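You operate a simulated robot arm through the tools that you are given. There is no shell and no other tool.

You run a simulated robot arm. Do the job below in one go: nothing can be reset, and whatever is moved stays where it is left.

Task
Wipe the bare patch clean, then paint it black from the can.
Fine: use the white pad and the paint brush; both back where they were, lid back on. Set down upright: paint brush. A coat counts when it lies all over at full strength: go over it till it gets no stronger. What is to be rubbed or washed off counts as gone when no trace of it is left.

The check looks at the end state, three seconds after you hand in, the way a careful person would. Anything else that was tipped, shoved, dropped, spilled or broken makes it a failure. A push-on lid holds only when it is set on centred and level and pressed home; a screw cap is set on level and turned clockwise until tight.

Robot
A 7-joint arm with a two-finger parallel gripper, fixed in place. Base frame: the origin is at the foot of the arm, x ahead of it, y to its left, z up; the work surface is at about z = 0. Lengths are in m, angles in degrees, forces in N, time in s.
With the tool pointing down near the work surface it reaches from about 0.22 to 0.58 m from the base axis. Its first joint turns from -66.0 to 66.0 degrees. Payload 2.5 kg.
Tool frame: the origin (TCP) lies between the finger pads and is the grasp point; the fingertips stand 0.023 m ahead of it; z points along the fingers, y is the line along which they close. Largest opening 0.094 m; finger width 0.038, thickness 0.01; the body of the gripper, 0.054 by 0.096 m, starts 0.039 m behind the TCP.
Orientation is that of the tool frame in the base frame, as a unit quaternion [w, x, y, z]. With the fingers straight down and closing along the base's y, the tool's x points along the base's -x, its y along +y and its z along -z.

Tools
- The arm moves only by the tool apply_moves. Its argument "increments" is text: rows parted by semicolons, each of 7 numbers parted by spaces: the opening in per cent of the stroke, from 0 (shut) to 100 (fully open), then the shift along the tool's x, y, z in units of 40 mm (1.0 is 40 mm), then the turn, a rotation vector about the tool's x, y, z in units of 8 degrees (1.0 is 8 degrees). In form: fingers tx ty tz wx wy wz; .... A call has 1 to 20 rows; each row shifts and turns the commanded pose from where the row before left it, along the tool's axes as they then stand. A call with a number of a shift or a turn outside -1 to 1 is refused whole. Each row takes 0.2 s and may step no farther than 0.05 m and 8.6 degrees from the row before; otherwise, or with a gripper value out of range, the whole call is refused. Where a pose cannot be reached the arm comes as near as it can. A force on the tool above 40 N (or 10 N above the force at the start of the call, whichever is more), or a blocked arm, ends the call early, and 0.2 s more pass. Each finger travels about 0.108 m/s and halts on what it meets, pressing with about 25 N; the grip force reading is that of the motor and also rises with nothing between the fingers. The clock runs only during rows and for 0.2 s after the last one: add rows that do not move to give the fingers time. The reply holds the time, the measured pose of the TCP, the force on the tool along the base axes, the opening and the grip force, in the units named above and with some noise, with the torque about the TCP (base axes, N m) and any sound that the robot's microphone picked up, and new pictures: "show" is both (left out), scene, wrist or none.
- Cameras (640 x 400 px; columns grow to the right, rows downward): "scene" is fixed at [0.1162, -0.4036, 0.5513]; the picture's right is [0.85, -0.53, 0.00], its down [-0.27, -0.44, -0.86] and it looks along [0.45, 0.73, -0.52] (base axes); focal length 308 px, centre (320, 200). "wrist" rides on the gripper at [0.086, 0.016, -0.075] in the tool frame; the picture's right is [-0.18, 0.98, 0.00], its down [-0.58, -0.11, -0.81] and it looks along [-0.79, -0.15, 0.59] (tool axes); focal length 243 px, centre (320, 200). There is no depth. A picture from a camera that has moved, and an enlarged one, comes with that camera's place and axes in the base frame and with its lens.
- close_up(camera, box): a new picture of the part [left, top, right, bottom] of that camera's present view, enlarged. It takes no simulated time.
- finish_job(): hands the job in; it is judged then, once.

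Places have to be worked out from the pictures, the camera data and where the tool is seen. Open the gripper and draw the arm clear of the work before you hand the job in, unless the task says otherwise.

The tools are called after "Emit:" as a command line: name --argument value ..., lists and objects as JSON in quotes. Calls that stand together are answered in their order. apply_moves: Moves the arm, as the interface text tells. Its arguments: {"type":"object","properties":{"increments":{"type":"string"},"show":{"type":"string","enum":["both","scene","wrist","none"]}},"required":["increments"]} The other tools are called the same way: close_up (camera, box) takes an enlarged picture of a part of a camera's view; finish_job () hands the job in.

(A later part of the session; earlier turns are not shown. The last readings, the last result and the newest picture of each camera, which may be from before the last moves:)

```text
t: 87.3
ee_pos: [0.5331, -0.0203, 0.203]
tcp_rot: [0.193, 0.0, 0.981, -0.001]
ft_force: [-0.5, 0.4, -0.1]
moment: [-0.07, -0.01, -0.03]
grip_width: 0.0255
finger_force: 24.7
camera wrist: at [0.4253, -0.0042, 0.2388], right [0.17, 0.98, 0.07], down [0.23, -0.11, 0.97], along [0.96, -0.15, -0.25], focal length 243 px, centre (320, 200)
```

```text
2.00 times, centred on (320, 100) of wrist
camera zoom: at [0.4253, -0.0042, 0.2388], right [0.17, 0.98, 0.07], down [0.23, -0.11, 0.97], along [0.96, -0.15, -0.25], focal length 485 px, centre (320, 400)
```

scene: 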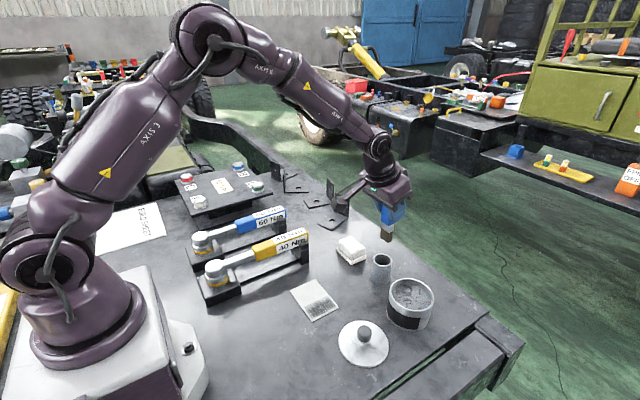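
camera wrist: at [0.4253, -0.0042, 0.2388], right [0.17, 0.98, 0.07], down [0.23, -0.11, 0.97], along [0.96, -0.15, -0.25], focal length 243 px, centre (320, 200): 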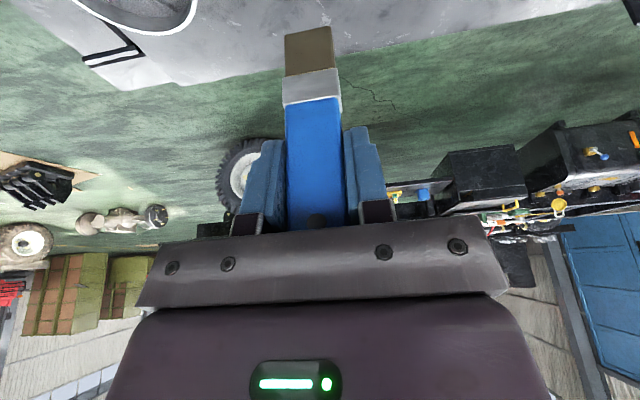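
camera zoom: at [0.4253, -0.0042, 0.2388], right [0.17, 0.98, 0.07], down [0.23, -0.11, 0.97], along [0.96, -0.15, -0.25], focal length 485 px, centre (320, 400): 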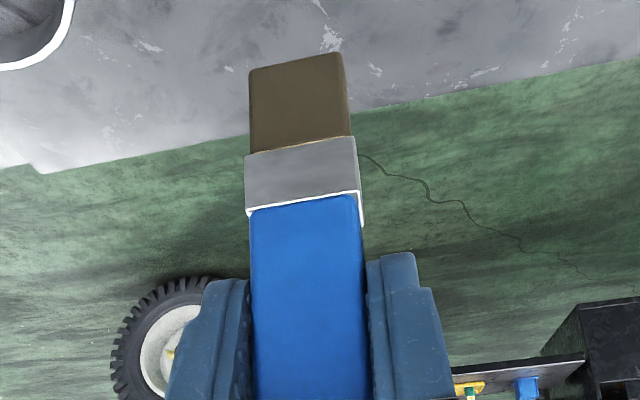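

The wrist camera cannot see the cup at this tilt, so I use the scene view for alignment. I lower until the bristle tip is just above the rim and compare.

Emit:
apply_moves --increments "15 0.234 0 0.58 0 0 0;15 0.234 0 0.58 0 0 0;15 0 0 0 0 0 0;15 0 0 0 0 0 0" --show "scene"

Emit:
close_up --camera "scene" --box '[340, 200, 430, 310]'

```text
t: 88.3
ee_pos: [0.5348, -0.0197, 0.1522]
tcp_rot: [0.192, 0.0, 0.981, 0.0]
ft_force: [0.1, 0.5, -0.4]
moment: [0.0, -0.02, 0.04]
grip_width: 0.0255
finger_force: 25.0
```

scene: 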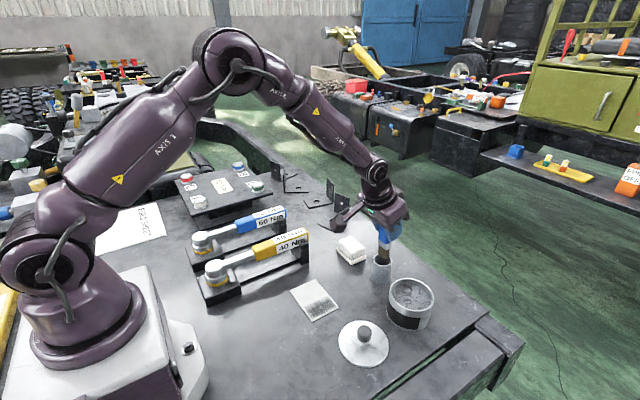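

```text
3.64 times, centred on (385, 255) of scene
camera zoom: at [0.1162, -0.4036, 0.5513], right [0.85, -0.53, 0.0], down [-0.27, -0.44, -0.86], along [0.45, 0.73, -0.52], focal length 1120 px, centre (84, 0)
```

zoom: 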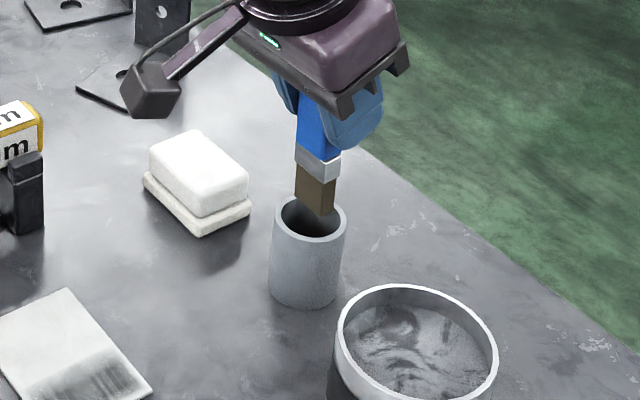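

The tip is aligned to within a few mm (about 3 mm too far in +x). I shift −3 mm in x and lower the brush into the cup, watching force.

Emit:
apply_moves --increments "15 0.07 0 -0.028 0 0 0;15 0.19 0 0.463 0 0 0;15 0.19 0 0.463 0 0 0;15 0 0 0 0 0 0" --show "scene"

Emit:
close_up --camera "scene" --box '[340, 200, 430, 310]'

```text
t: 89.3
ee_pos: [0.5298, -0.0184, 0.113]
tcp_rot: [0.192, 0.0, 0.981, 0.0]
ft_force: [0.4, -0.5, -0.4]
moment: [-0.05, 0.0, 0.01]
grip_width: 0.0255
finger_force: 24.6
```

scene: 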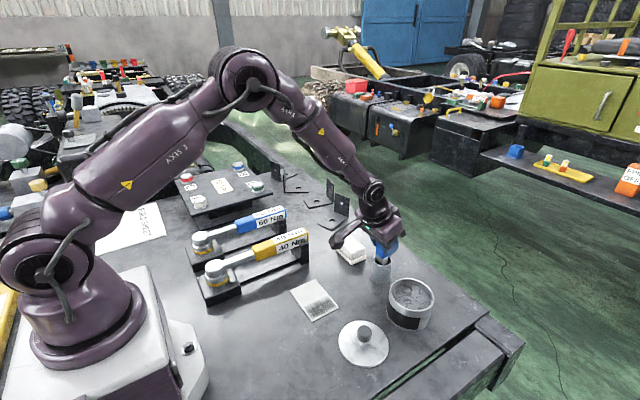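

```text
3.64 times, centred on (385, 255) of scene
camera zoom: at [0.1162, -0.4036, 0.5513], right [0.85, -0.53, 0.0], down [-0.27, -0.44, -0.86], along [0.45, 0.73, -0.52], focal length 1120 px, centre (84, 0)
```

zoom: 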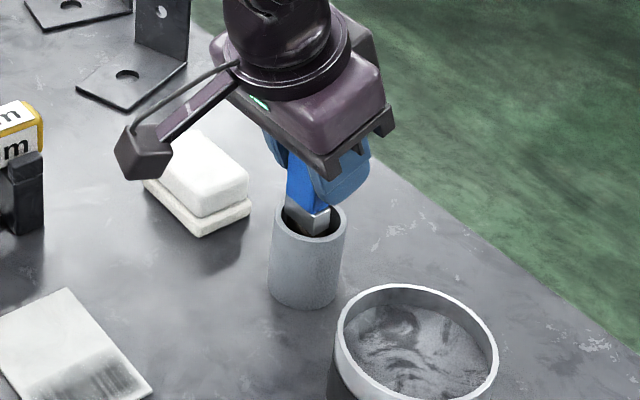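

The ferrule is entering the cup without contact. I lower the remaining ~18 mm.

Emit:
apply_moves --increments "15 0.085 0 0.208 0 0 0;15 0.085 0 0.208 0 0 0;15 0 0 0 0 0 0" --show "wrist"

Emit:
close_up --camera "scene" --box '[340, 200, 430, 310]'

```text
t: 90.1
ee_pos: [0.5296, -0.0195, 0.0951]
tcp_rot: [0.192, 0.0, 0.981, 0.0]
ft_force: [-0.1, 0.6, -0.1]
moment: [0.01, 0.02, 0.0]
grip_width: 0.0256
finger_force: 25.2
camera wrist: at [0.4229, -0.0038, 0.1307], right [0.17, 0.98, 0.07], down [0.23, -0.11, 0.97], along [0.96, -0.15, -0.25], focal length 243 px, centre (320, 200)
```

wrist: 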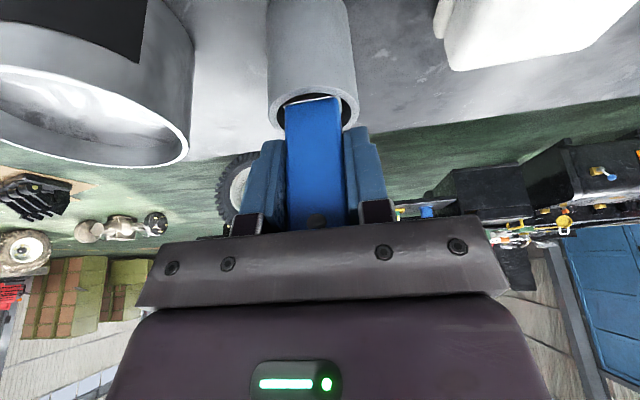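

```text
3.64 times, centred on (385, 255) of scene
camera zoom: at [0.1162, -0.4036, 0.5513], right [0.85, -0.53, 0.0], down [-0.27, -0.44, -0.86], along [0.45, 0.73, -0.52], focal length 1120 px, centre (84, 0)
```

zoom: 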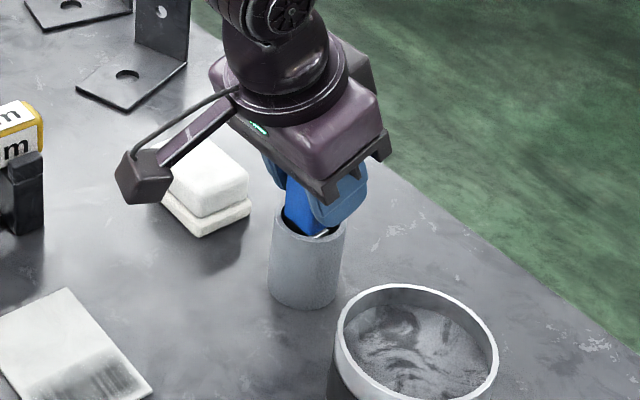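

The brush is nearly at the cup floor. I lower another 3 mm checking for contact.

Emit:
apply_moves --increments "15 0.028 0 0.069 0 0 0;15 0 0 0 0 0 0" --show "none"

```text
t: 90.7
ee_pos: [0.5312, -0.02, 0.0916]
tcp_rot: [0.194, 0.001, 0.981, 0.0]
ft_force: [0.4, -0.1, -1.5]
moment: [-0.04, 0.0, -0.01]
grip_width: 0.0254
finger_force: 24.8
```

Emit:
apply_moves --increments "15 0.014 0 0.035 0 0 0;15 0 0 0 0 0 0" --show "none"

```text
t: 91.3
ee_pos: [0.5311, -0.0194, 0.0899]
tcp_rot: [0.192, 0.0, 0.981, 0.0]
ft_force: [-1.1, 0.6, 0.6]
moment: [-0.05, 0.02, 0.02]
grip_width: 0.0254
finger_force: 25.2
```

No contact yet but within a few mm of the floor. I open the fingers gradually to let the brush settle in the cup.

Emit:
apply_moves --increments "28 0 0 0 0 0 0;30 0 0 0 0 0 0;33 0 0 0 0 0 0;37 0 0 0 0 0 0;42 0 0 0 0 0 0;48 0 0 0 0 0 0;54 0 0 0 0 0 0;54 0 0 0 0 0 0" --show "both"

Emit:
close_up --camera "scene" --box '[340, 200, 430, 310]'

```text
t: 93.1
ee_pos: [0.5307, -0.0191, 0.0896]
tcp_rot: [0.193, 0.001, 0.981, 0.0]
ft_force: [-0.7, -0.1, 0.0]
moment: [0.0, 0.0, -0.01]
grip_width: 0.0508
finger_force: 0.1
camera wrist: at [0.4229, -0.0041, 0.1263], right [0.17, 0.98, 0.07], down [0.23, -0.11, 0.97], along [0.96, -0.15, -0.25], focal length 243 px, centre (320, 200)
```

scene: 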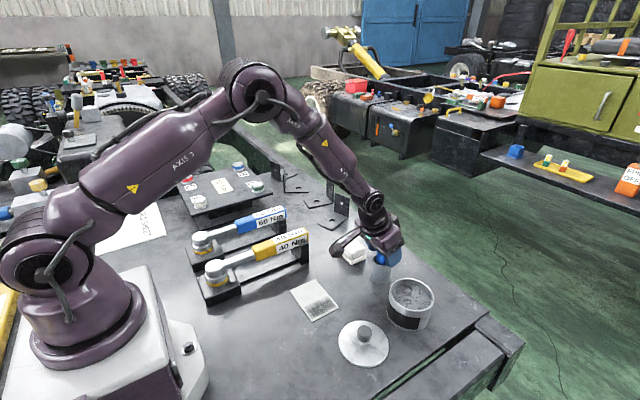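
wrist: 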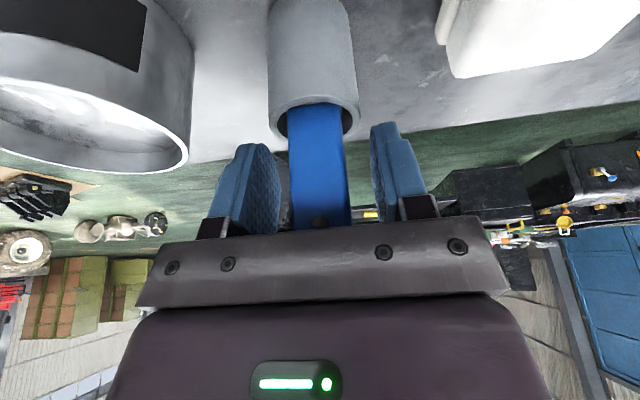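

```text
3.64 times, centred on (385, 255) of scene
camera zoom: at [0.1162, -0.4036, 0.5513], right [0.85, -0.53, 0.0], down [-0.27, -0.44, -0.86], along [0.45, 0.73, -0.52], focal length 1120 px, centre (84, 0)
```

zoom: 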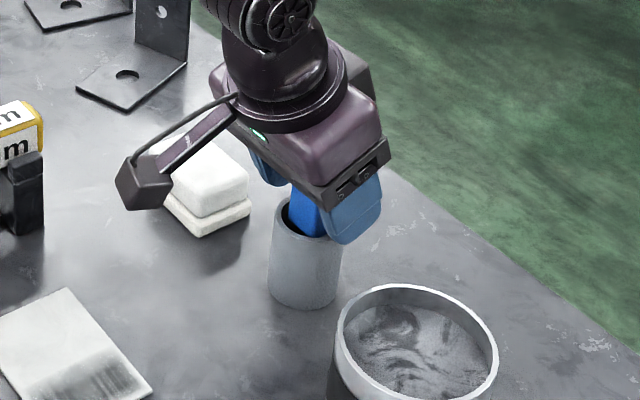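

The brush is released in the cup. I retract straight up and level the tool again, then look at how the brush stands.

Emit:
apply_moves --increments "54 -0.19 0 -0.463 0 0 0;54 -0.38 0 -0.925 0 0 0;54 -0.38 0 -0.925 0 0 0;54 -0.3 0 -0.74 0 0 0;60 0 0 0 0 1 0;60 0 0 0 0 1 0;60 0 0 0 0 0.79 0;60 0 0 0 0 0 0" --show "both"

Emit:
close_up --camera "scene" --box '[340, 200, 430, 310]'

Emit:
close_up --camera "wrist" --box '[200, 0, 440, 200]'

```text
t: 94.9
ee_pos: [0.5324, -0.0219, 0.2225]
tcp_rot: [-0.002, 0.0, 1.0, -0.001]
ft_force: [0.5, -0.2, 1.0]
moment: [0.02, 0.01, 0.0]
grip_width: 0.0565
finger_force: 0.1
camera wrist: at [0.4456, -0.0054, 0.2968], right [0.18, 0.98, 0.0], down [0.58, -0.11, 0.8], along [0.79, -0.15, -0.59], focal length 243 px, centre (320, 200)
```

scene: 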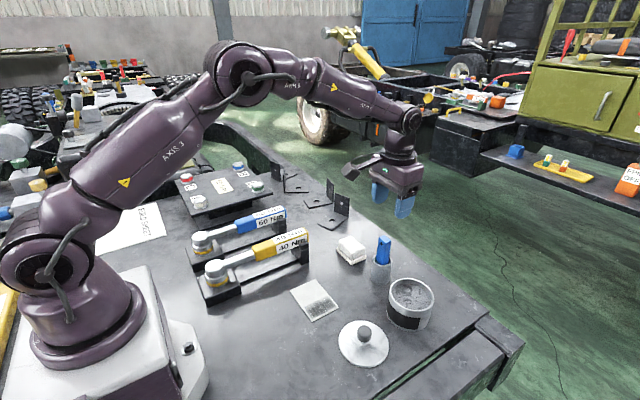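
wrist: 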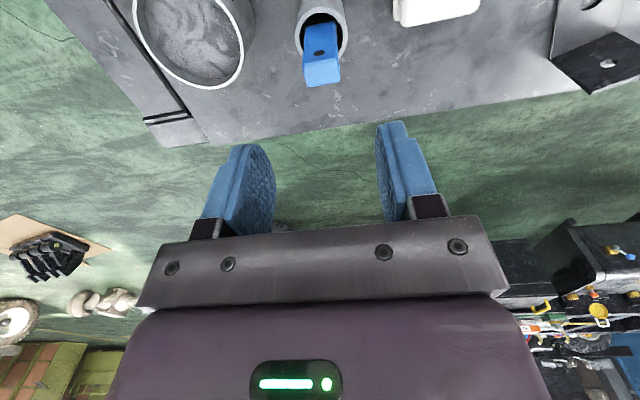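

```text
3.64 times, centred on (385, 255) of scene
camera zoom: at [0.1162, -0.4036, 0.5513], right [0.85, -0.53, 0.0], down [-0.27, -0.44, -0.86], along [0.45, 0.73, -0.52], focal length 1120 px, centre (84, 0)
```

zoom: 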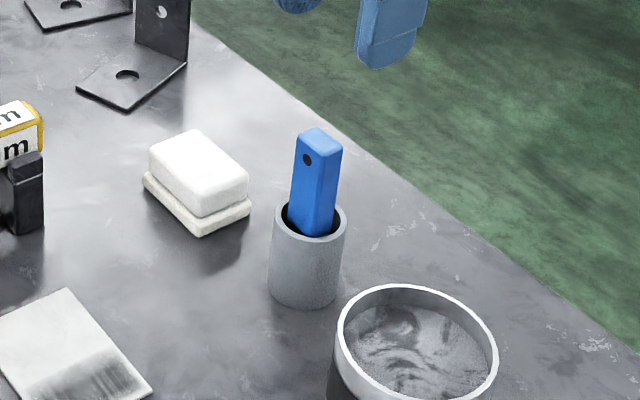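

```text
2.00 times, centred on (320, 100) of wrist
camera zoom: at [0.4456, -0.0054, 0.2968], right [0.18, 0.98, 0.0], down [0.58, -0.11, 0.8], along [0.79, -0.15, -0.59], focal length 485 px, centre (320, 400)
```

zoom: 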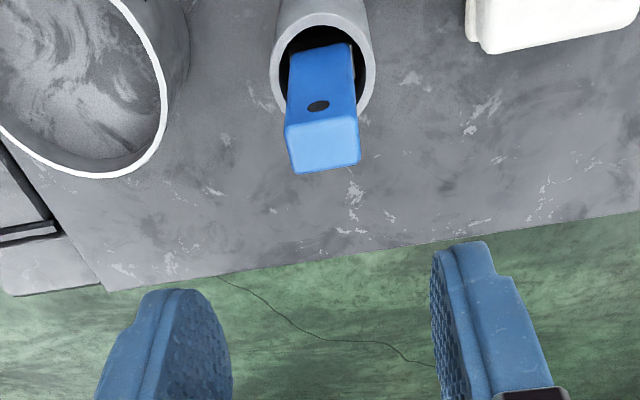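

The brush stands upright in its cup and the cup and can have not moved. I re-grip lower on the handle (TCP z≈0.0895) for a shorter lever arm.

Emit:
apply_moves --increments "60 0.04 0.02 0.8 0 0 0;60 0 0 0.8 0 0 0;60 0 0 0.8 0 0 0;60 0 0 0.6 0 0 0;60 0 0 0.26 0 0 0;60 0 0 0 0 0 0" --show "both"

Emit:
close_up --camera "scene" --box '[340, 200, 430, 310]'

Emit:
close_up --camera "wrist" --box '[180, 40, 460, 240]'

```text
t: 96.3
ee_pos: [0.53, -0.0208, 0.0909]
tcp_rot: [-0.001, 0.0, 1.0, 0.0]
ft_force: [0.0, -0.3, 0.1]
moment: [-0.01, -0.03, -0.02]
grip_width: 0.0566
finger_force: 0.3
camera wrist: at [0.4445, -0.0052, 0.166], right [0.18, 0.98, 0.0], down [0.58, -0.11, 0.81], along [0.79, -0.15, -0.59], focal length 243 px, centre (320, 200)
```

scene: 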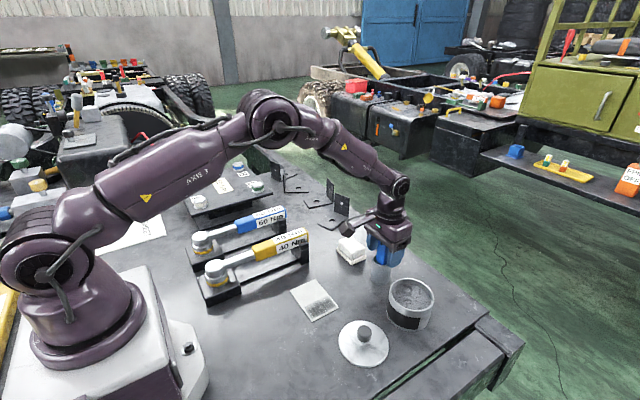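
wrist: 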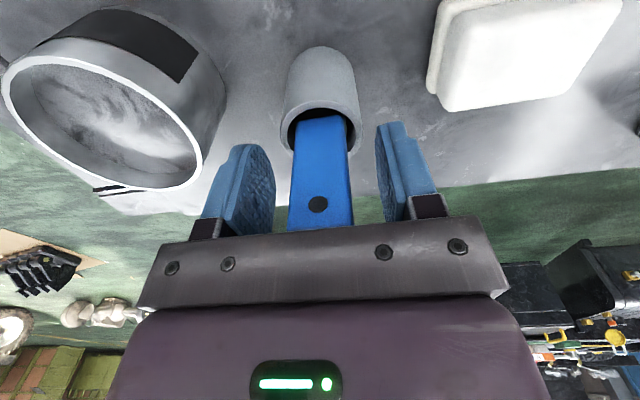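

```text
3.64 times, centred on (385, 255) of scene
camera zoom: at [0.1162, -0.4036, 0.5513], right [0.85, -0.53, 0.0], down [-0.27, -0.44, -0.86], along [0.45, 0.73, -0.52], focal length 1120 px, centre (84, 0)
```

zoom: 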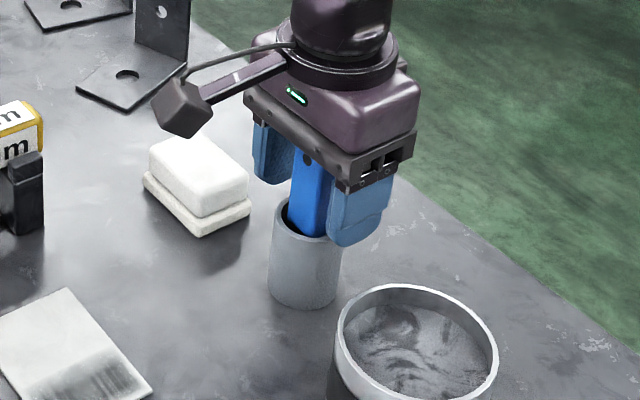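

```text
2.00 times, centred on (320, 140) of wrist
camera zoom: at [0.4445, -0.0052, 0.166], right [0.18, 0.98, 0.0], down [0.58, -0.11, 0.81], along [0.79, -0.15, -0.59], focal length 485 px, centre (320, 320)
```

zoom: 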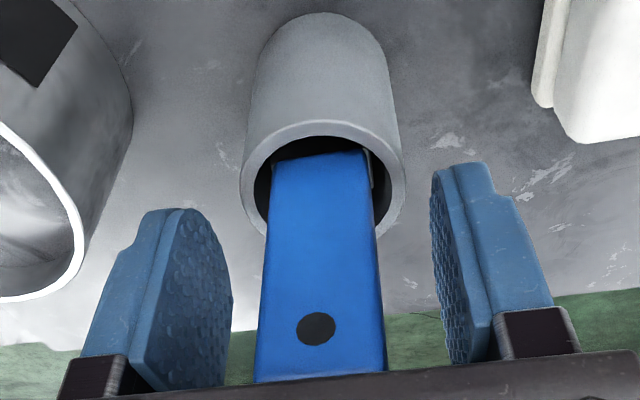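

The handle is centred between the fingers with the tips above the rim. I close gradually.

Emit:
apply_moves --increments "48 0 0 0 0 0 0;38 0 0 0 0 0 0;31 0 0 0 0 0 0;28 0 0 0 0 0 0;12 0 0 0 0 0 0;12 0 0 0 0 0 0;12 0 0 0 0 0 0;12 0 0 -0.3 0 0 0;12 0 0 -0.5 0 0 0;12 0 0 -0.7 0 0 0;12 0 0 -0.7 0 0 0;12 0 0 -0.8 0 0 0;12 0 0 0 0 0 0" --show "both"

Emit:
close_up --camera "wrist" --box '[200, 20, 440, 240]'

Emit:
close_up --camera "scene" --box '[330, 160, 450, 310]'

```text
t: 99.1
ee_pos: [0.5306, -0.0212, 0.212]
tcp_rot: [-0.002, 0.0, 1.0, 0.0]
ft_force: [0.0, -0.6, -0.5]
moment: [0.01, 0.02, 0.03]
grip_width: 0.0254
finger_force: 25.2
camera wrist: at [0.4447, -0.0044, 0.2868], right [0.18, 0.98, 0.0], down [0.58, -0.11, 0.8], along [0.79, -0.15, -0.59], focal length 243 px, centre (320, 200)
```

scene: 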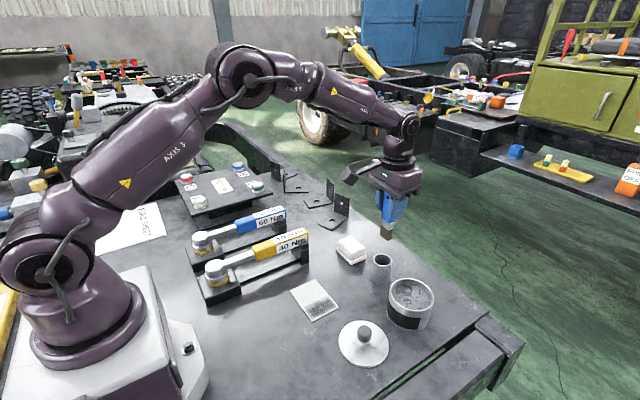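
wrist: 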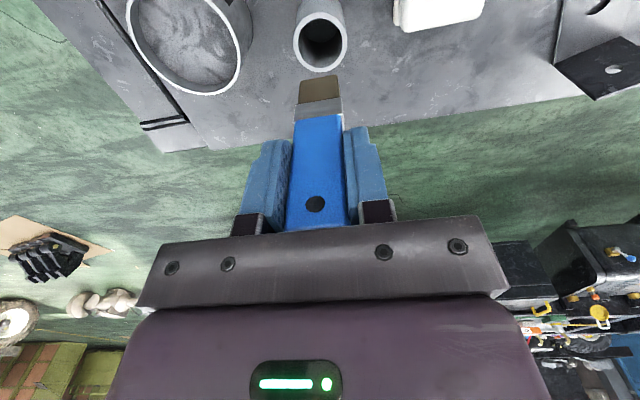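

```text
1.82 times, centred on (320, 130) of wrist
camera zoom: at [0.4447, -0.0044, 0.2868], right [0.18, 0.98, 0.0], down [0.58, -0.11, 0.8], along [0.79, -0.15, -0.59], focal length 441 px, centre (320, 327)
```

zoom: 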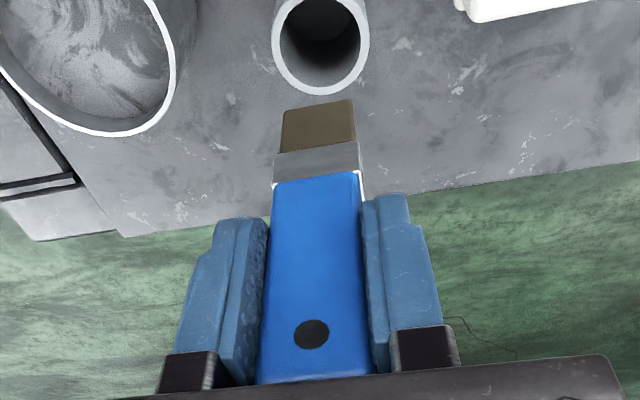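

```text
2.67 times, centred on (390, 235) of scene
camera zoom: at [0.1162, -0.4036, 0.5513], right [0.85, -0.53, 0.0], down [-0.27, -0.44, -0.86], along [0.45, 0.73, -0.52], focal length 822 px, centre (133, 107)
```

zoom: 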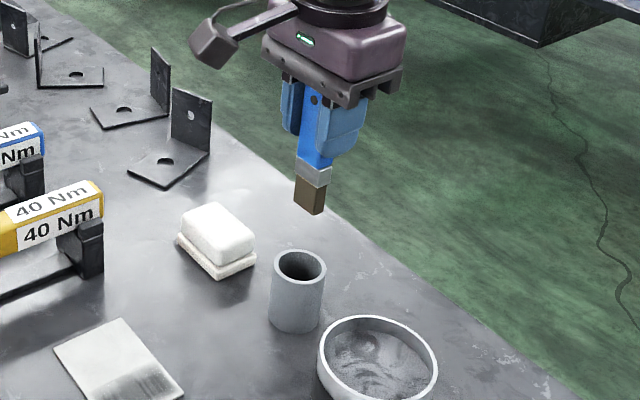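

The brush is straight in the grip with the tip about 0.082 m below the TCP. I take it back over the can and lower toward the paint surface.

Emit:
apply_moves --increments "12 0.14 -0.7 0 0 0 0;12 0.14 -0.7 0 0 0 0;12 0.14 -0.7 0 0 0 0;12 0.14 -0.685 0 0 0 0;12 0 0 0.7 0 0 0;12 0 0 0.7 0 0 0;12 0 0 0.34 0 0 0;12 0 0 0 0 0 0" --show "both"

Emit:
close_up --camera "scene" --box '[350, 220, 470, 340]'

```text
t: 100.9
ee_pos: [0.5075, -0.1309, 0.1418]
tcp_rot: [-0.001, 0.0, 1.0, 0.0]
ft_force: [-0.1, -0.4, 0.0]
moment: [-0.03, 0.04, 0.01]
grip_width: 0.0252
finger_force: 25.2
camera wrist: at [0.4218, -0.1146, 0.2157], right [0.18, 0.98, 0.0], down [0.58, -0.11, 0.81], along [0.79, -0.15, -0.59], focal length 243 px, centre (320, 200)
```

scene: 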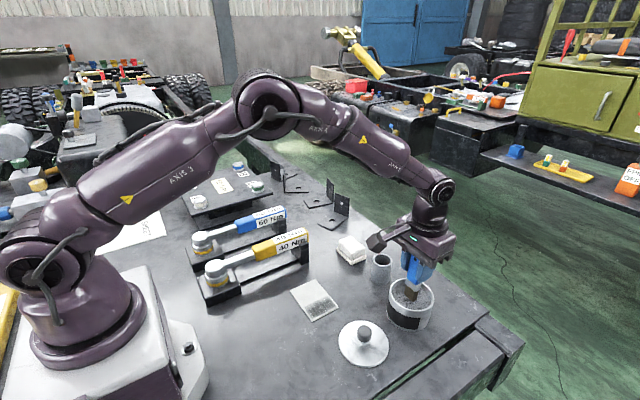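
wrist: 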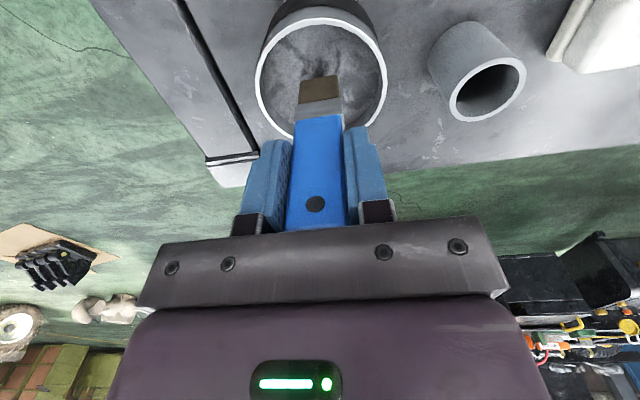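

```text
3.33 times, centred on (410, 280) of scene
camera zoom: at [0.1162, -0.4036, 0.5513], right [0.85, -0.53, 0.0], down [-0.27, -0.44, -0.86], along [0.45, 0.73, -0.52], focal length 1027 px, centre (20, -67)
```

zoom: 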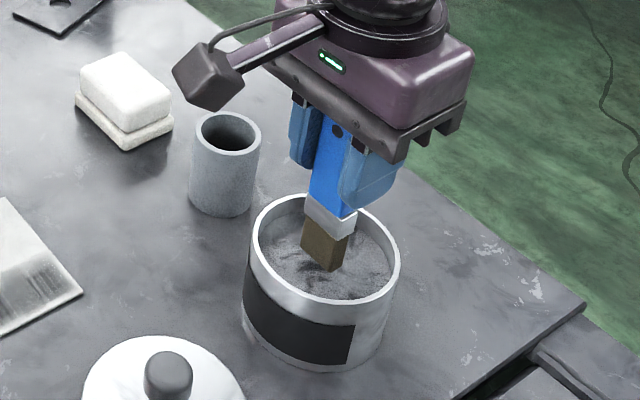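

The brush is inside the can just above the paint. I lower in small steps until light contact.

Emit:
apply_moves --increments "12 0 0 0.05 0 0 0;12 0 0 0.05 0 0 0;12 0 0 0 0 0 0" --show "none"

Emit:
apply_moves --increments "12 0 0 0.03 0 0 0;12 0 0 0 0 0 0" --show "none"

```text
t: 101.7
ee_pos: [0.5081, -0.1311, 0.1388]
tcp_rot: [-0.001, 0.001, 1.0, 0.0]
ft_force: [-0.2, 0.0, -0.6]
moment: [-0.03, 0.01, 0.02]
grip_width: 0.0259
finger_force: 25.5
```

```text
t: 102.3
ee_pos: [0.5065, -0.1307, 0.136]
tcp_rot: [-0.001, -0.001, 1.0, 0.0]
ft_force: [-0.2, 0.7, 0.1]
moment: [-0.03, -0.04, 0.0]
grip_width: 0.0256
finger_force: 24.3
```

Emit:
apply_moves --increments "12 0 0 0.03 0 0 0;12 0 0 0.02 0 0 0;12 0 0 0 0 0 0" --show "none"

```text
t: 103.1
ee_pos: [0.5069, -0.1317, 0.1354]
tcp_rot: [-0.001, -0.001, 1.0, 0.0]
ft_force: [-1.6, 0.8, 6.1]
moment: [0.01, 0.21, -0.01]
grip_width: 0.0255
finger_force: 25.1
```

Contact at 6 N on the paint. I hold a moment to load the bristles and look.

Emit:
apply_moves --increments "12 0 0 0 0 0 0;12 0 0 0 0 0 0;12 0 0 0 0 0 0;12 0 0 0 0 0 0" --show "wrist"

Emit:
close_up --camera "wrist" --box '[230, 0, 410, 200]'

```text
t: 104.1
ee_pos: [0.5084, -0.1316, 0.1349]
tcp_rot: [0.0, 0.0, 1.0, 0.0]
ft_force: [-1.7, 0.4, 9.7]
moment: [0.03, 0.15, -0.03]
grip_width: 0.0255
finger_force: 25.1
camera wrist: at [0.4214, -0.1155, 0.2092], right [0.18, 0.98, 0.0], down [0.58, -0.11, 0.81], along [0.79, -0.15, -0.59], focal length 243 px, centre (320, 200)
```

wrist: 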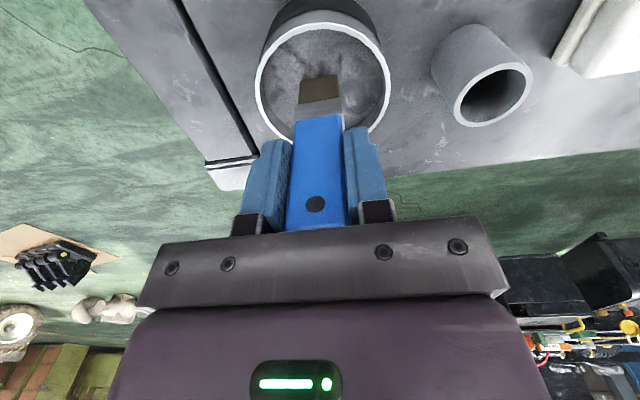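

```text
2.00 times, centred on (320, 100) of wrist
camera zoom: at [0.4214, -0.1155, 0.2092], right [0.18, 0.98, 0.0], down [0.58, -0.11, 0.81], along [0.79, -0.15, -0.59], focal length 485 px, centre (320, 400)
```

zoom: 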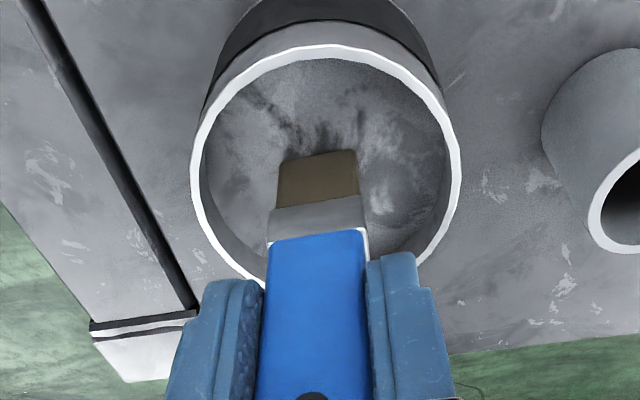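

The bristles are loaded. I lift out of the can and carry the brush to above the middle of the patch.

Emit:
apply_moves --increments "12 0 0 -0.3 0 0 0;12 0 0 -0.6 0 0 0;12 0 0 -0.6 0 0 0;12 0 0 0 0 0 0;12 0.675 0.588 0 0 0 0;12 0.675 0.588 0 0 0 0;12 0.675 0.588 0 0 0 0;12 0.675 0.588 0 0 0 0;12 0.675 0.588 0 0 0 0;12 0.675 0.585 0 0 0 0;12 0 0 0.8 0 0 0;12 0 0 0.8 0 0 0;12 0 0 0.8 0 0 0;12 0 0 0 0 0 0" --show "both"

Emit:
close_up --camera "wrist" --box '[180, 0, 460, 200]'

Emit:
close_up --camera "scene" --box '[270, 240, 370, 340]'

```text
t: 107.1
ee_pos: [0.3429, 0.0097, 0.0981]
tcp_rot: [-0.001, -0.001, 1.0, 0.0]
ft_force: [0.0, -1.3, -0.3]
moment: [0.03, -0.03, 0.0]
grip_width: 0.0256
finger_force: 25.0
camera wrist: at [0.2574, 0.0251, 0.1739], right [0.18, 0.98, 0.0], down [0.58, -0.11, 0.81], along [0.79, -0.15, -0.59], focal length 243 px, centre (320, 200)
```

scene: 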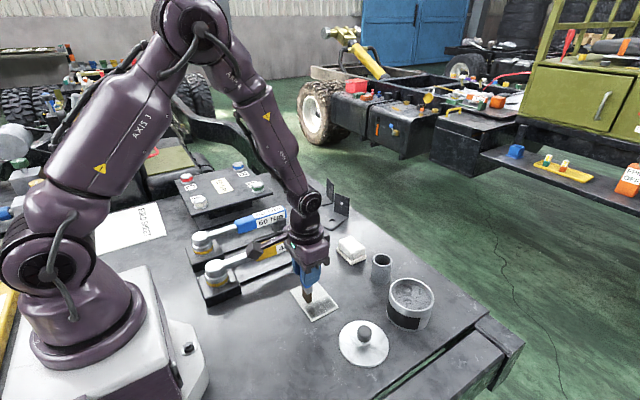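
wrist: 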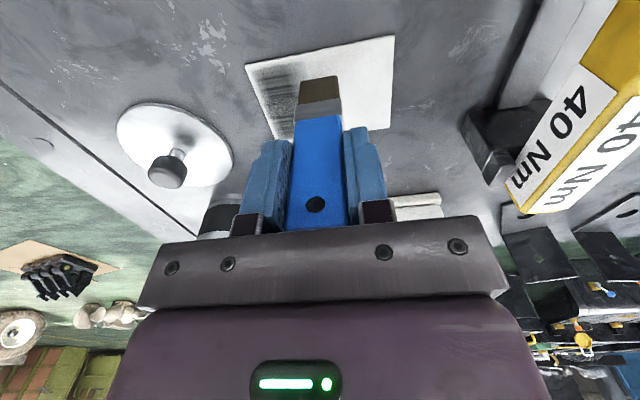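

```text
2.00 times, centred on (320, 100) of wrist
camera zoom: at [0.2574, 0.0251, 0.1739], right [0.18, 0.98, 0.0], down [0.58, -0.11, 0.81], along [0.79, -0.15, -0.59], focal length 485 px, centre (320, 400)
```

zoom: 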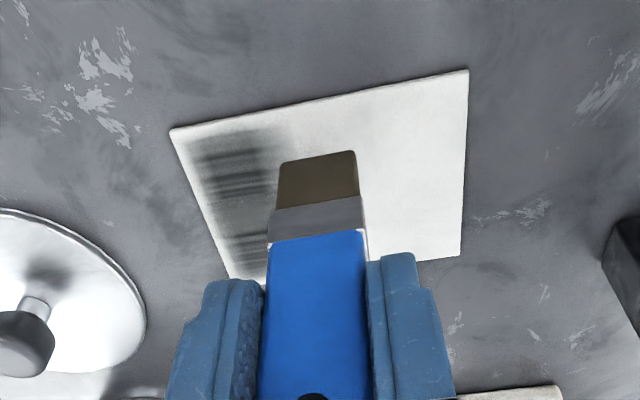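

```text
4.00 times, centred on (320, 290) of scene
camera zoom: at [0.1162, -0.4036, 0.5513], right [0.85, -0.53, 0.0], down [-0.27, -0.44, -0.86], along [0.45, 0.73, -0.52], focal length 1232 px, centre (320, -160)
```

zoom: 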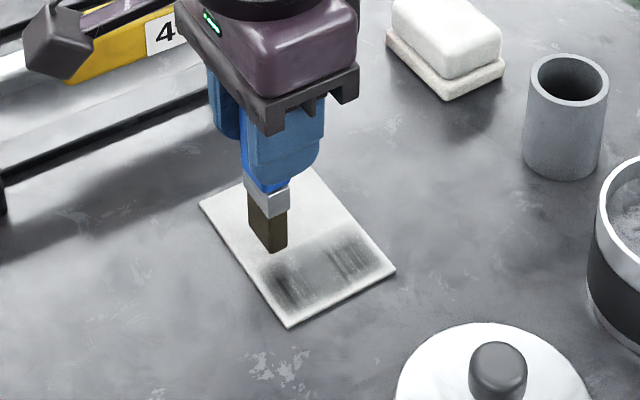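

The brush hovers over the patch middle. I lower gently to contact.

Emit:
apply_moves --increments "12 0 0 0.1 0 0 0;12 0 0 0.08 0 0 0;12 0 0 0 0 0 0" --show "none"

Emit:
apply_moves --increments "12 0 0 0.03 0 0 0;12 0 0 0 0 0 0" --show "none"

Emit:
apply_moves --increments "12 0 0 0.02 0 0 0;12 0 0 0 0 0 0" --show "none"

```text
t: 107.9
ee_pos: [0.3448, 0.0098, 0.0925]
tcp_rot: [-0.001, 0.0, 1.0, 0.0]
ft_force: [0.4, 0.7, -0.7]
moment: [-0.01, 0.0, 0.02]
grip_width: 0.0256
finger_force: 24.8
```

```text
t: 108.5
ee_pos: [0.3435, 0.01, 0.0911]
tcp_rot: [-0.002, 0.0, 1.0, 0.0]
ft_force: [-0.5, 0.7, -1.0]
moment: [0.0, 0.02, 0.0]
grip_width: 0.0256
finger_force: 25.2
```

```text
t: 109.1
ee_pos: [0.3445, 0.0104, 0.0895]
tcp_rot: [-0.001, -0.001, 1.0, 0.0]
ft_force: [0.6, -0.1, 0.1]
moment: [0.04, -0.05, -0.01]
grip_width: 0.0253
finger_force: 24.9
```

Emit:
apply_moves --increments "12 0 0 0.02 0 0 0;12 0 0 0 0 0 0" --show "none"

Emit:
apply_moves --increments "12 0 0 0.02 0 0 0;12 0 0 0 0 0 0" --show "none"

```text
t: 109.7
ee_pos: [0.3441, 0.0094, 0.0899]
tcp_rot: [0.0, 0.0, 1.0, 0.001]
ft_force: [0.6, -0.8, 9.8]
moment: [-0.06, 0.01, 0.0]
grip_width: 0.0252
finger_force: 24.8
```

```text
t: 110.3
ee_pos: [0.3443, 0.0098, 0.0894]
tcp_rot: [0.0, 0.0, 1.0, 0.0]
ft_force: [-0.5, -2.3, 18.7]
moment: [-0.1, 0.06, -0.01]
grip_width: 0.0258
finger_force: 25.2
```

Contact is flat at 10–19 N. I back off slightly and make y-direction strokes across the full patch length at this x.

Emit:
apply_moves --increments "12 0 0 -0.022 0 0 0;12 0 0.4 0 0 0 0;12 0 0.4 0 0 0 0;12 0 0.3 0 0 0 0;12 0 -0.44 0 0 0 0;12 0 -0.44 0 0 0 0;12 0 -0.44 0 0 0 0;12 0 -0.44 0 0 0 0;12 0 -0.44 0 0 0 0;12 0 0.55 0 0 0 0;12 0 0.55 0 0 0 0;12 0 0.55 0 0 0 0;12 0 0.55 0 0 0 0;12 0 0 0 0 0 0" --show "wrist"

Emit:
close_up --camera "wrist" --box '[180, 0, 460, 200]'

Emit:
close_up --camera "scene" --box '[270, 240, 370, 340]'

```text
t: 113.3
ee_pos: [0.3446, 0.0542, 0.0881]
tcp_rot: [0.0, 0.001, 1.0, 0.0]
ft_force: [0.7, -5.7, 18.9]
moment: [-0.46, -0.03, 0.0]
grip_width: 0.0257
finger_force: 25.2
camera wrist: at [0.2586, 0.0705, 0.1631], right [0.18, 0.98, 0.0], down [0.58, -0.11, 0.81], along [0.79, -0.15, -0.59], focal length 243 px, centre (320, 200)
```

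wrist: 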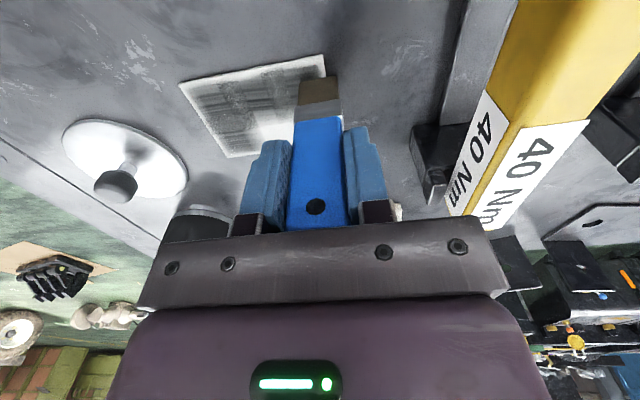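

```text
2.00 times, centred on (320, 100) of wrist
camera zoom: at [0.2586, 0.0705, 0.1631], right [0.18, 0.98, 0.0], down [0.58, -0.11, 0.81], along [0.79, -0.15, -0.59], focal length 485 px, centre (320, 400)
```

zoom: 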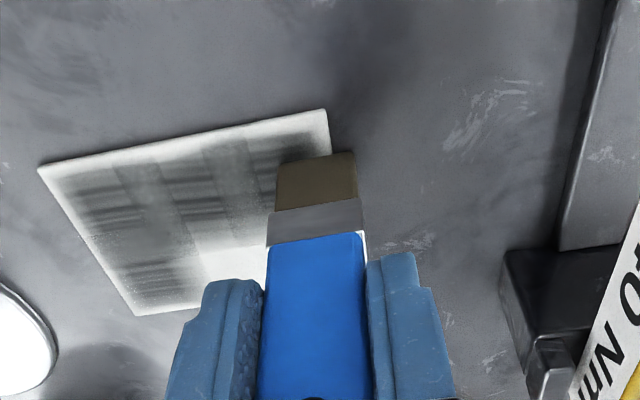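

```text
4.00 times, centred on (320, 290) of scene
camera zoom: at [0.1161, -0.4036, 0.5513], right [0.85, -0.53, 0.0], down [-0.27, -0.44, -0.86], along [0.46, 0.73, -0.52], focal length 1232 px, centre (320, -160)
```

zoom: 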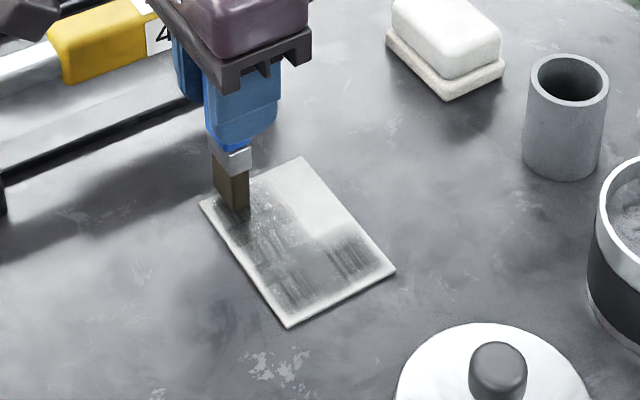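

Y-strokes work well. The force has risen to 19 N, so I ease off slightly, hop to x≈0.332 (lifting for the x shift) and make four strokes along that edge.

Emit:
apply_moves --increments "12 0 0 -0.06 0 0 0;12 0.32 0 0 0 0 0;12 0 0 0.048 0 0 0;12 0 -0.55 0 0 0 0;12 0 -0.55 0 0 0 0;12 0 -0.55 0 0 0 0;12 0 -0.55 0 0 0 0;12 0 0.44 0 0 0 0;12 0 0.44 0 0 0 0;12 0 0.44 0 0 0 0;12 0 0.44 0 0 0 0;12 0 0.44 0 0 0 0;12 0 -0.55 0 0 0 0;12 0 -0.55 0 0 0 0;12 0 -0.55 0 0 0 0;12 0 -0.55 0 0 0 0;12 0 0 0 0 0 0" --show "wrist"

Emit:
close_up --camera "wrist" --box '[180, 0, 500, 200]'

Emit:
close_up --camera "scene" --box '[270, 240, 370, 340]'

```text
t: 116.9
ee_pos: [0.3331, -0.0341, 0.0883]
tcp_rot: [-0.001, 0.0, 1.0, 0.0]
ft_force: [-0.7, 0.7, 1.4]
moment: [0.01, 0.04, 0.0]
grip_width: 0.0257
finger_force: 24.2
camera wrist: at [0.2463, -0.0182, 0.1634], right [0.18, 0.98, 0.0], down [0.58, -0.11, 0.81], along [0.79, -0.15, -0.59], focal length 243 px, centre (320, 200)
```

wrist: 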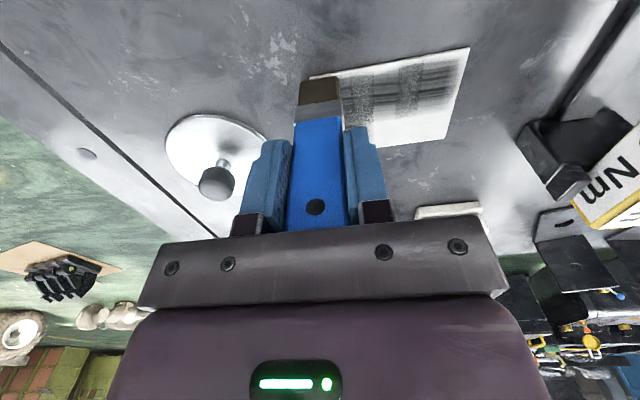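

```text
2.00 times, centred on (340, 100) of wrist
camera zoom: at [0.2463, -0.0182, 0.1634], right [0.18, 0.98, 0.0], down [0.58, -0.11, 0.81], along [0.79, -0.15, -0.59], focal length 485 px, centre (280, 400)
```

zoom: 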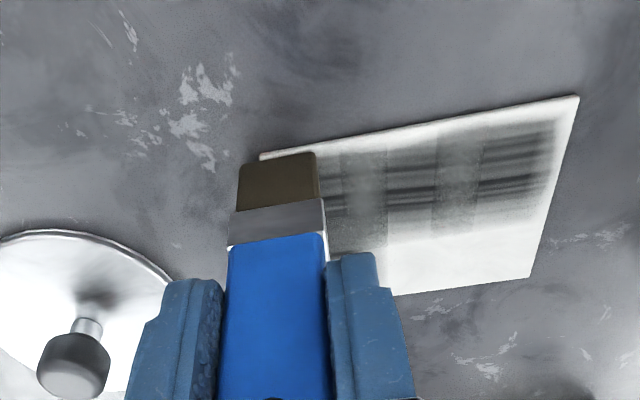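

```text
4.00 times, centred on (320, 290) of scene
camera zoom: at [0.1162, -0.4037, 0.5513], right [0.85, -0.53, 0.0], down [-0.27, -0.44, -0.86], along [0.45, 0.73, -0.52], focal length 1232 px, centre (320, -160)
```

zoom: 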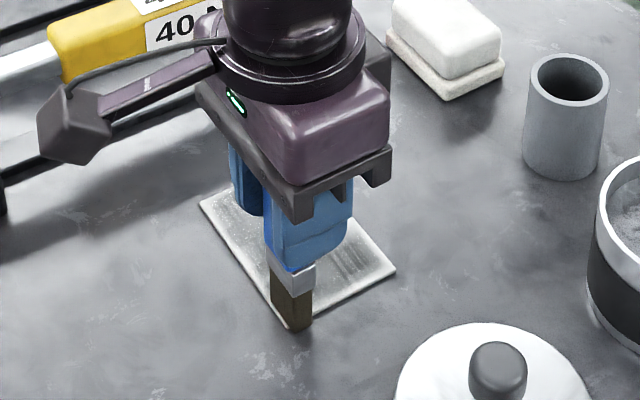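

The force is only 1.4 N here, so little paint was deposited. I lower 0.5 mm and repeat the strokes along this edge.

Emit:
apply_moves --increments "12 0 0 0.014 0 0 0;12 0 0.44 0 0 0 0;12 0 0.44 0 0 0 0;12 0 0.44 0 0 0 0;12 0 0.44 0 0 0 0;12 0 0.44 0 0 0 0;12 0 -0.37 0 0 0 0;12 0 -0.37 0 0 0 0;12 0 -0.37 0 0 0 0;12 0 -0.37 0 0 0 0;12 0 -0.36 0 0 0 0;12 0 -0.36 0 0 0 0;12 0 0.44 0 0 0 0;12 0 0.44 0 0 0 0;12 0 0.44 0 0 0 0;12 0 0.44 0 0 0 0;12 0 0.44 0 0 0 0;12 0 0 0 0 0 0" --show "none"

Emit:
close_up --camera "wrist" --box '[140, 0, 460, 200]'

Emit:
close_up --camera "scene" --box '[270, 240, 370, 340]'

```text
t: 120.7
ee_pos: [0.3287, 0.0538, 0.0897]
tcp_rot: [-0.001, 0.0, 1.0, 0.0]
ft_force: [-0.3, 0.1, 0.1]
moment: [0.02, 0.03, -0.02]
grip_width: 0.0257
finger_force: 25.0
```

```text
2.00 times, centred on (300, 100) of wrist
camera zoom: at [0.2444, 0.0691, 0.1638], right [0.18, 0.98, 0.0], down [0.58, -0.11, 0.8], along [0.79, -0.15, -0.59], focal length 485 px, centre (360, 400)
```

zoom: 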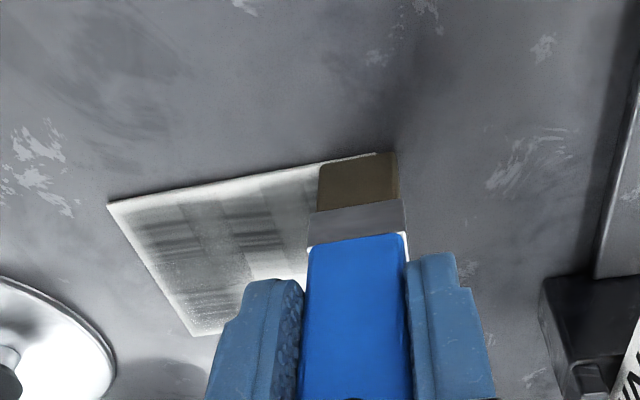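

```text
4.00 times, centred on (320, 290) of scene
camera zoom: at [0.1162, -0.4036, 0.5513], right [0.85, -0.53, 0.0], down [-0.27, -0.44, -0.86], along [0.45, 0.73, -0.52], focal length 1232 px, centre (320, -160)
```

zoom: 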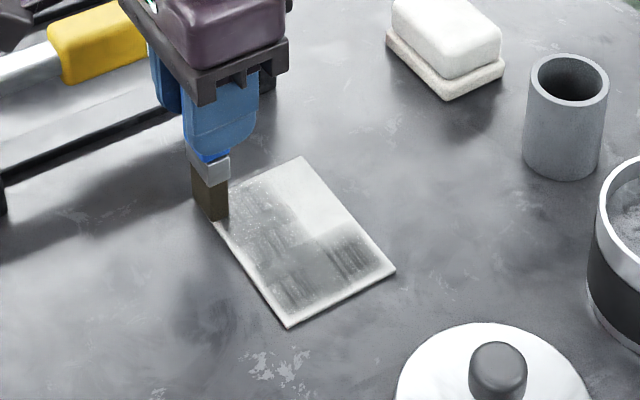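

No contact now (0.1 N), since the brush slipped up ~1 mm in the grip. I move to the mid-length and lower in small steps until I have about 6–8 N.

Emit:
apply_moves --increments "12 0 -0.5 0 0 0 0;12 0 -0.5 0.02 0 0 0;12 0 0 0 0 0 0" --show "none"

Emit:
apply_moves --increments "12 0 0 0.015 0 0 0;12 0 0 0 0 0 0" --show "none"

```text
t: 121.5
ee_pos: [0.3321, 0.0143, 0.0884]
tcp_rot: [0.0, 0.0, 1.0, 0.0]
ft_force: [1.2, 2.0, 5.2]
moment: [0.16, -0.04, 0.01]
grip_width: 0.0256
finger_force: 25.2
```

```text
t: 122.1
ee_pos: [0.3324, 0.0145, 0.088]
tcp_rot: [0.0, -0.001, 1.0, -0.001]
ft_force: [-0.7, 2.4, 18.8]
moment: [0.15, 0.1, 0.01]
grip_width: 0.0256
finger_force: 24.8
```

Emit:
apply_moves --increments "12 0 0 -0.008 0 0 0;12 0 0.35 0 0 0 0;12 0 0.35 0 0 0 0;12 0 0.3 0 0 0 0;12 0 0 0 0 0 0" --show "none"

Emit:
apply_moves --increments "12 0 -0.35 0 0 0 0;12 0 -0.35 0 0 0 0;12 0 -0.35 0 0 0 0;12 0 -0.35 0 0 0 0;12 0 -0.35 0 0 0 0;12 0 -0.35 0 0 0 0;12 0 0 0 0 0 0" --show "wrist"

Emit:
close_up --camera "wrist" --box '[180, 0, 500, 200]'

```text
t: 123.3
ee_pos: [0.3314, 0.0547, 0.0884]
tcp_rot: [-0.001, 0.0, 1.0, 0.0]
ft_force: [-0.1, -0.3, 0.0]
moment: [0.0, -0.02, 0.03]
grip_width: 0.0254
finger_force: 24.6
```

```text
t: 124.9
ee_pos: [0.3312, -0.0317, 0.088]
tcp_rot: [0.0, 0.0, 1.0, -0.001]
ft_force: [0.6, 1.7, 12.3]
moment: [0.25, 0.01, -0.01]
grip_width: 0.0256
finger_force: 25.5
camera wrist: at [0.2465, -0.0152, 0.1627], right [0.18, 0.98, 0.0], down [0.58, -0.11, 0.81], along [0.79, -0.15, -0.59], focal length 243 px, centre (320, 200)
```

wrist: 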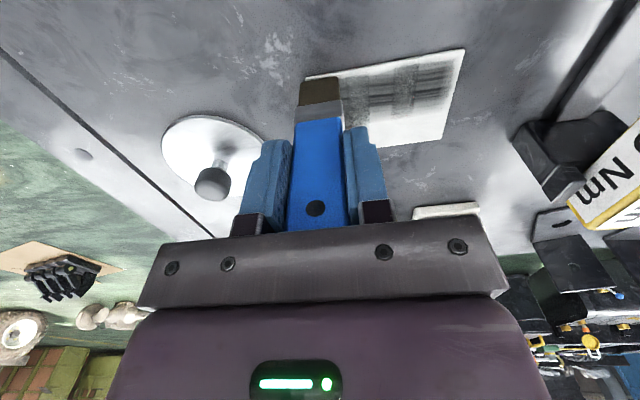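

```text
2.00 times, centred on (340, 100) of wrist
camera zoom: at [0.2465, -0.0152, 0.1627], right [0.18, 0.98, 0.0], down [0.58, -0.11, 0.81], along [0.79, -0.15, -0.59], focal length 485 px, centre (280, 400)
```

zoom: 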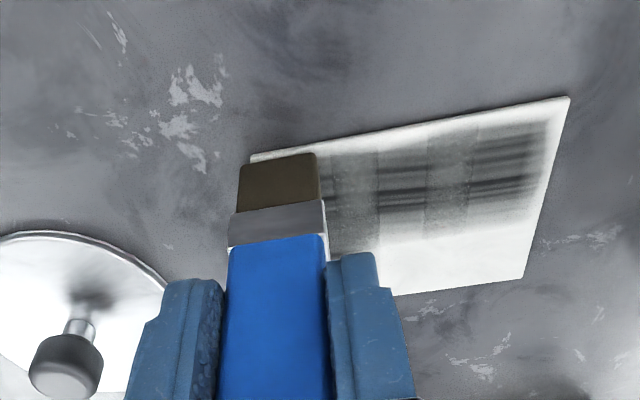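

Contact is good at mid and −y (12 N) but lost when the bristles overhang the +y edge. I keep the strokes between y≈−0.030 and 0.047 and make several more passes at x≈0.331.

Emit:
apply_moves --increments "12 0 0.39 0 0 0 0;12 0 0.39 0 0 0 0;12 0 0.39 0 0 0 0;12 0 0.39 0 0 0 0;12 0 0.39 0 0 0 0;12 0 -0.49 0 0 0 0;12 0 -0.49 0 0 0 0;12 0 -0.49 0 0 0 0;12 0 -0.48 0 0 0 0;12 0 0.39 0 0 0 0;12 0 0.39 0 0 0 0;12 0 0.39 0 0 0 0;12 0 0.39 0 0 0 0;12 0 0.39 0 0 0 0;12 0 0 0 0 0 0" --show "none"

Emit:
close_up --camera "wrist" --box '[140, 0, 460, 200]'

Emit:
close_up --camera "scene" --box '[270, 240, 370, 340]'

```text
t: 128.1
ee_pos: [0.3313, 0.0489, 0.0885]
tcp_rot: [-0.001, 0.0, 1.0, 0.0]
ft_force: [-0.4, -0.5, -0.6]
moment: [0.04, 0.01, 0.02]
grip_width: 0.0254
finger_force: 24.8
```

```text
2.00 times, centred on (300, 100) of wrist
camera zoom: at [0.2455, 0.0645, 0.1626], right [0.18, 0.98, 0.0], down [0.58, -0.11, 0.8], along [0.79, -0.15, -0.59], focal length 485 px, centre (360, 400)
```

zoom: 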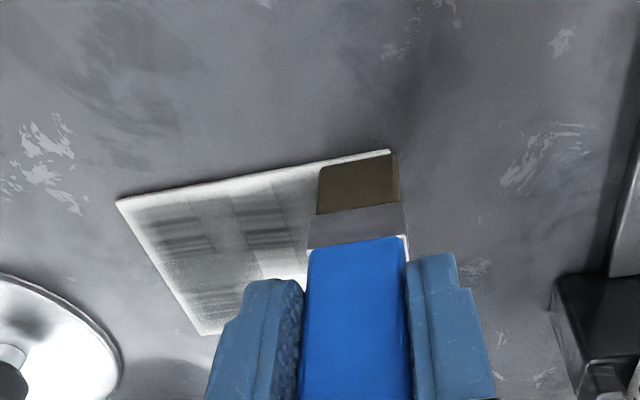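

```text
4.00 times, centred on (320, 290) of scene
camera zoom: at [0.1162, -0.4036, 0.5513], right [0.85, -0.53, 0.0], down [-0.27, -0.44, -0.86], along [0.45, 0.73, -0.52], focal length 1232 px, centre (320, -160)
```

zoom: 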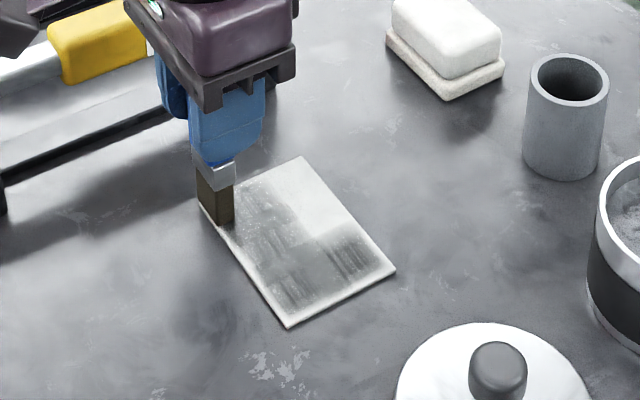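

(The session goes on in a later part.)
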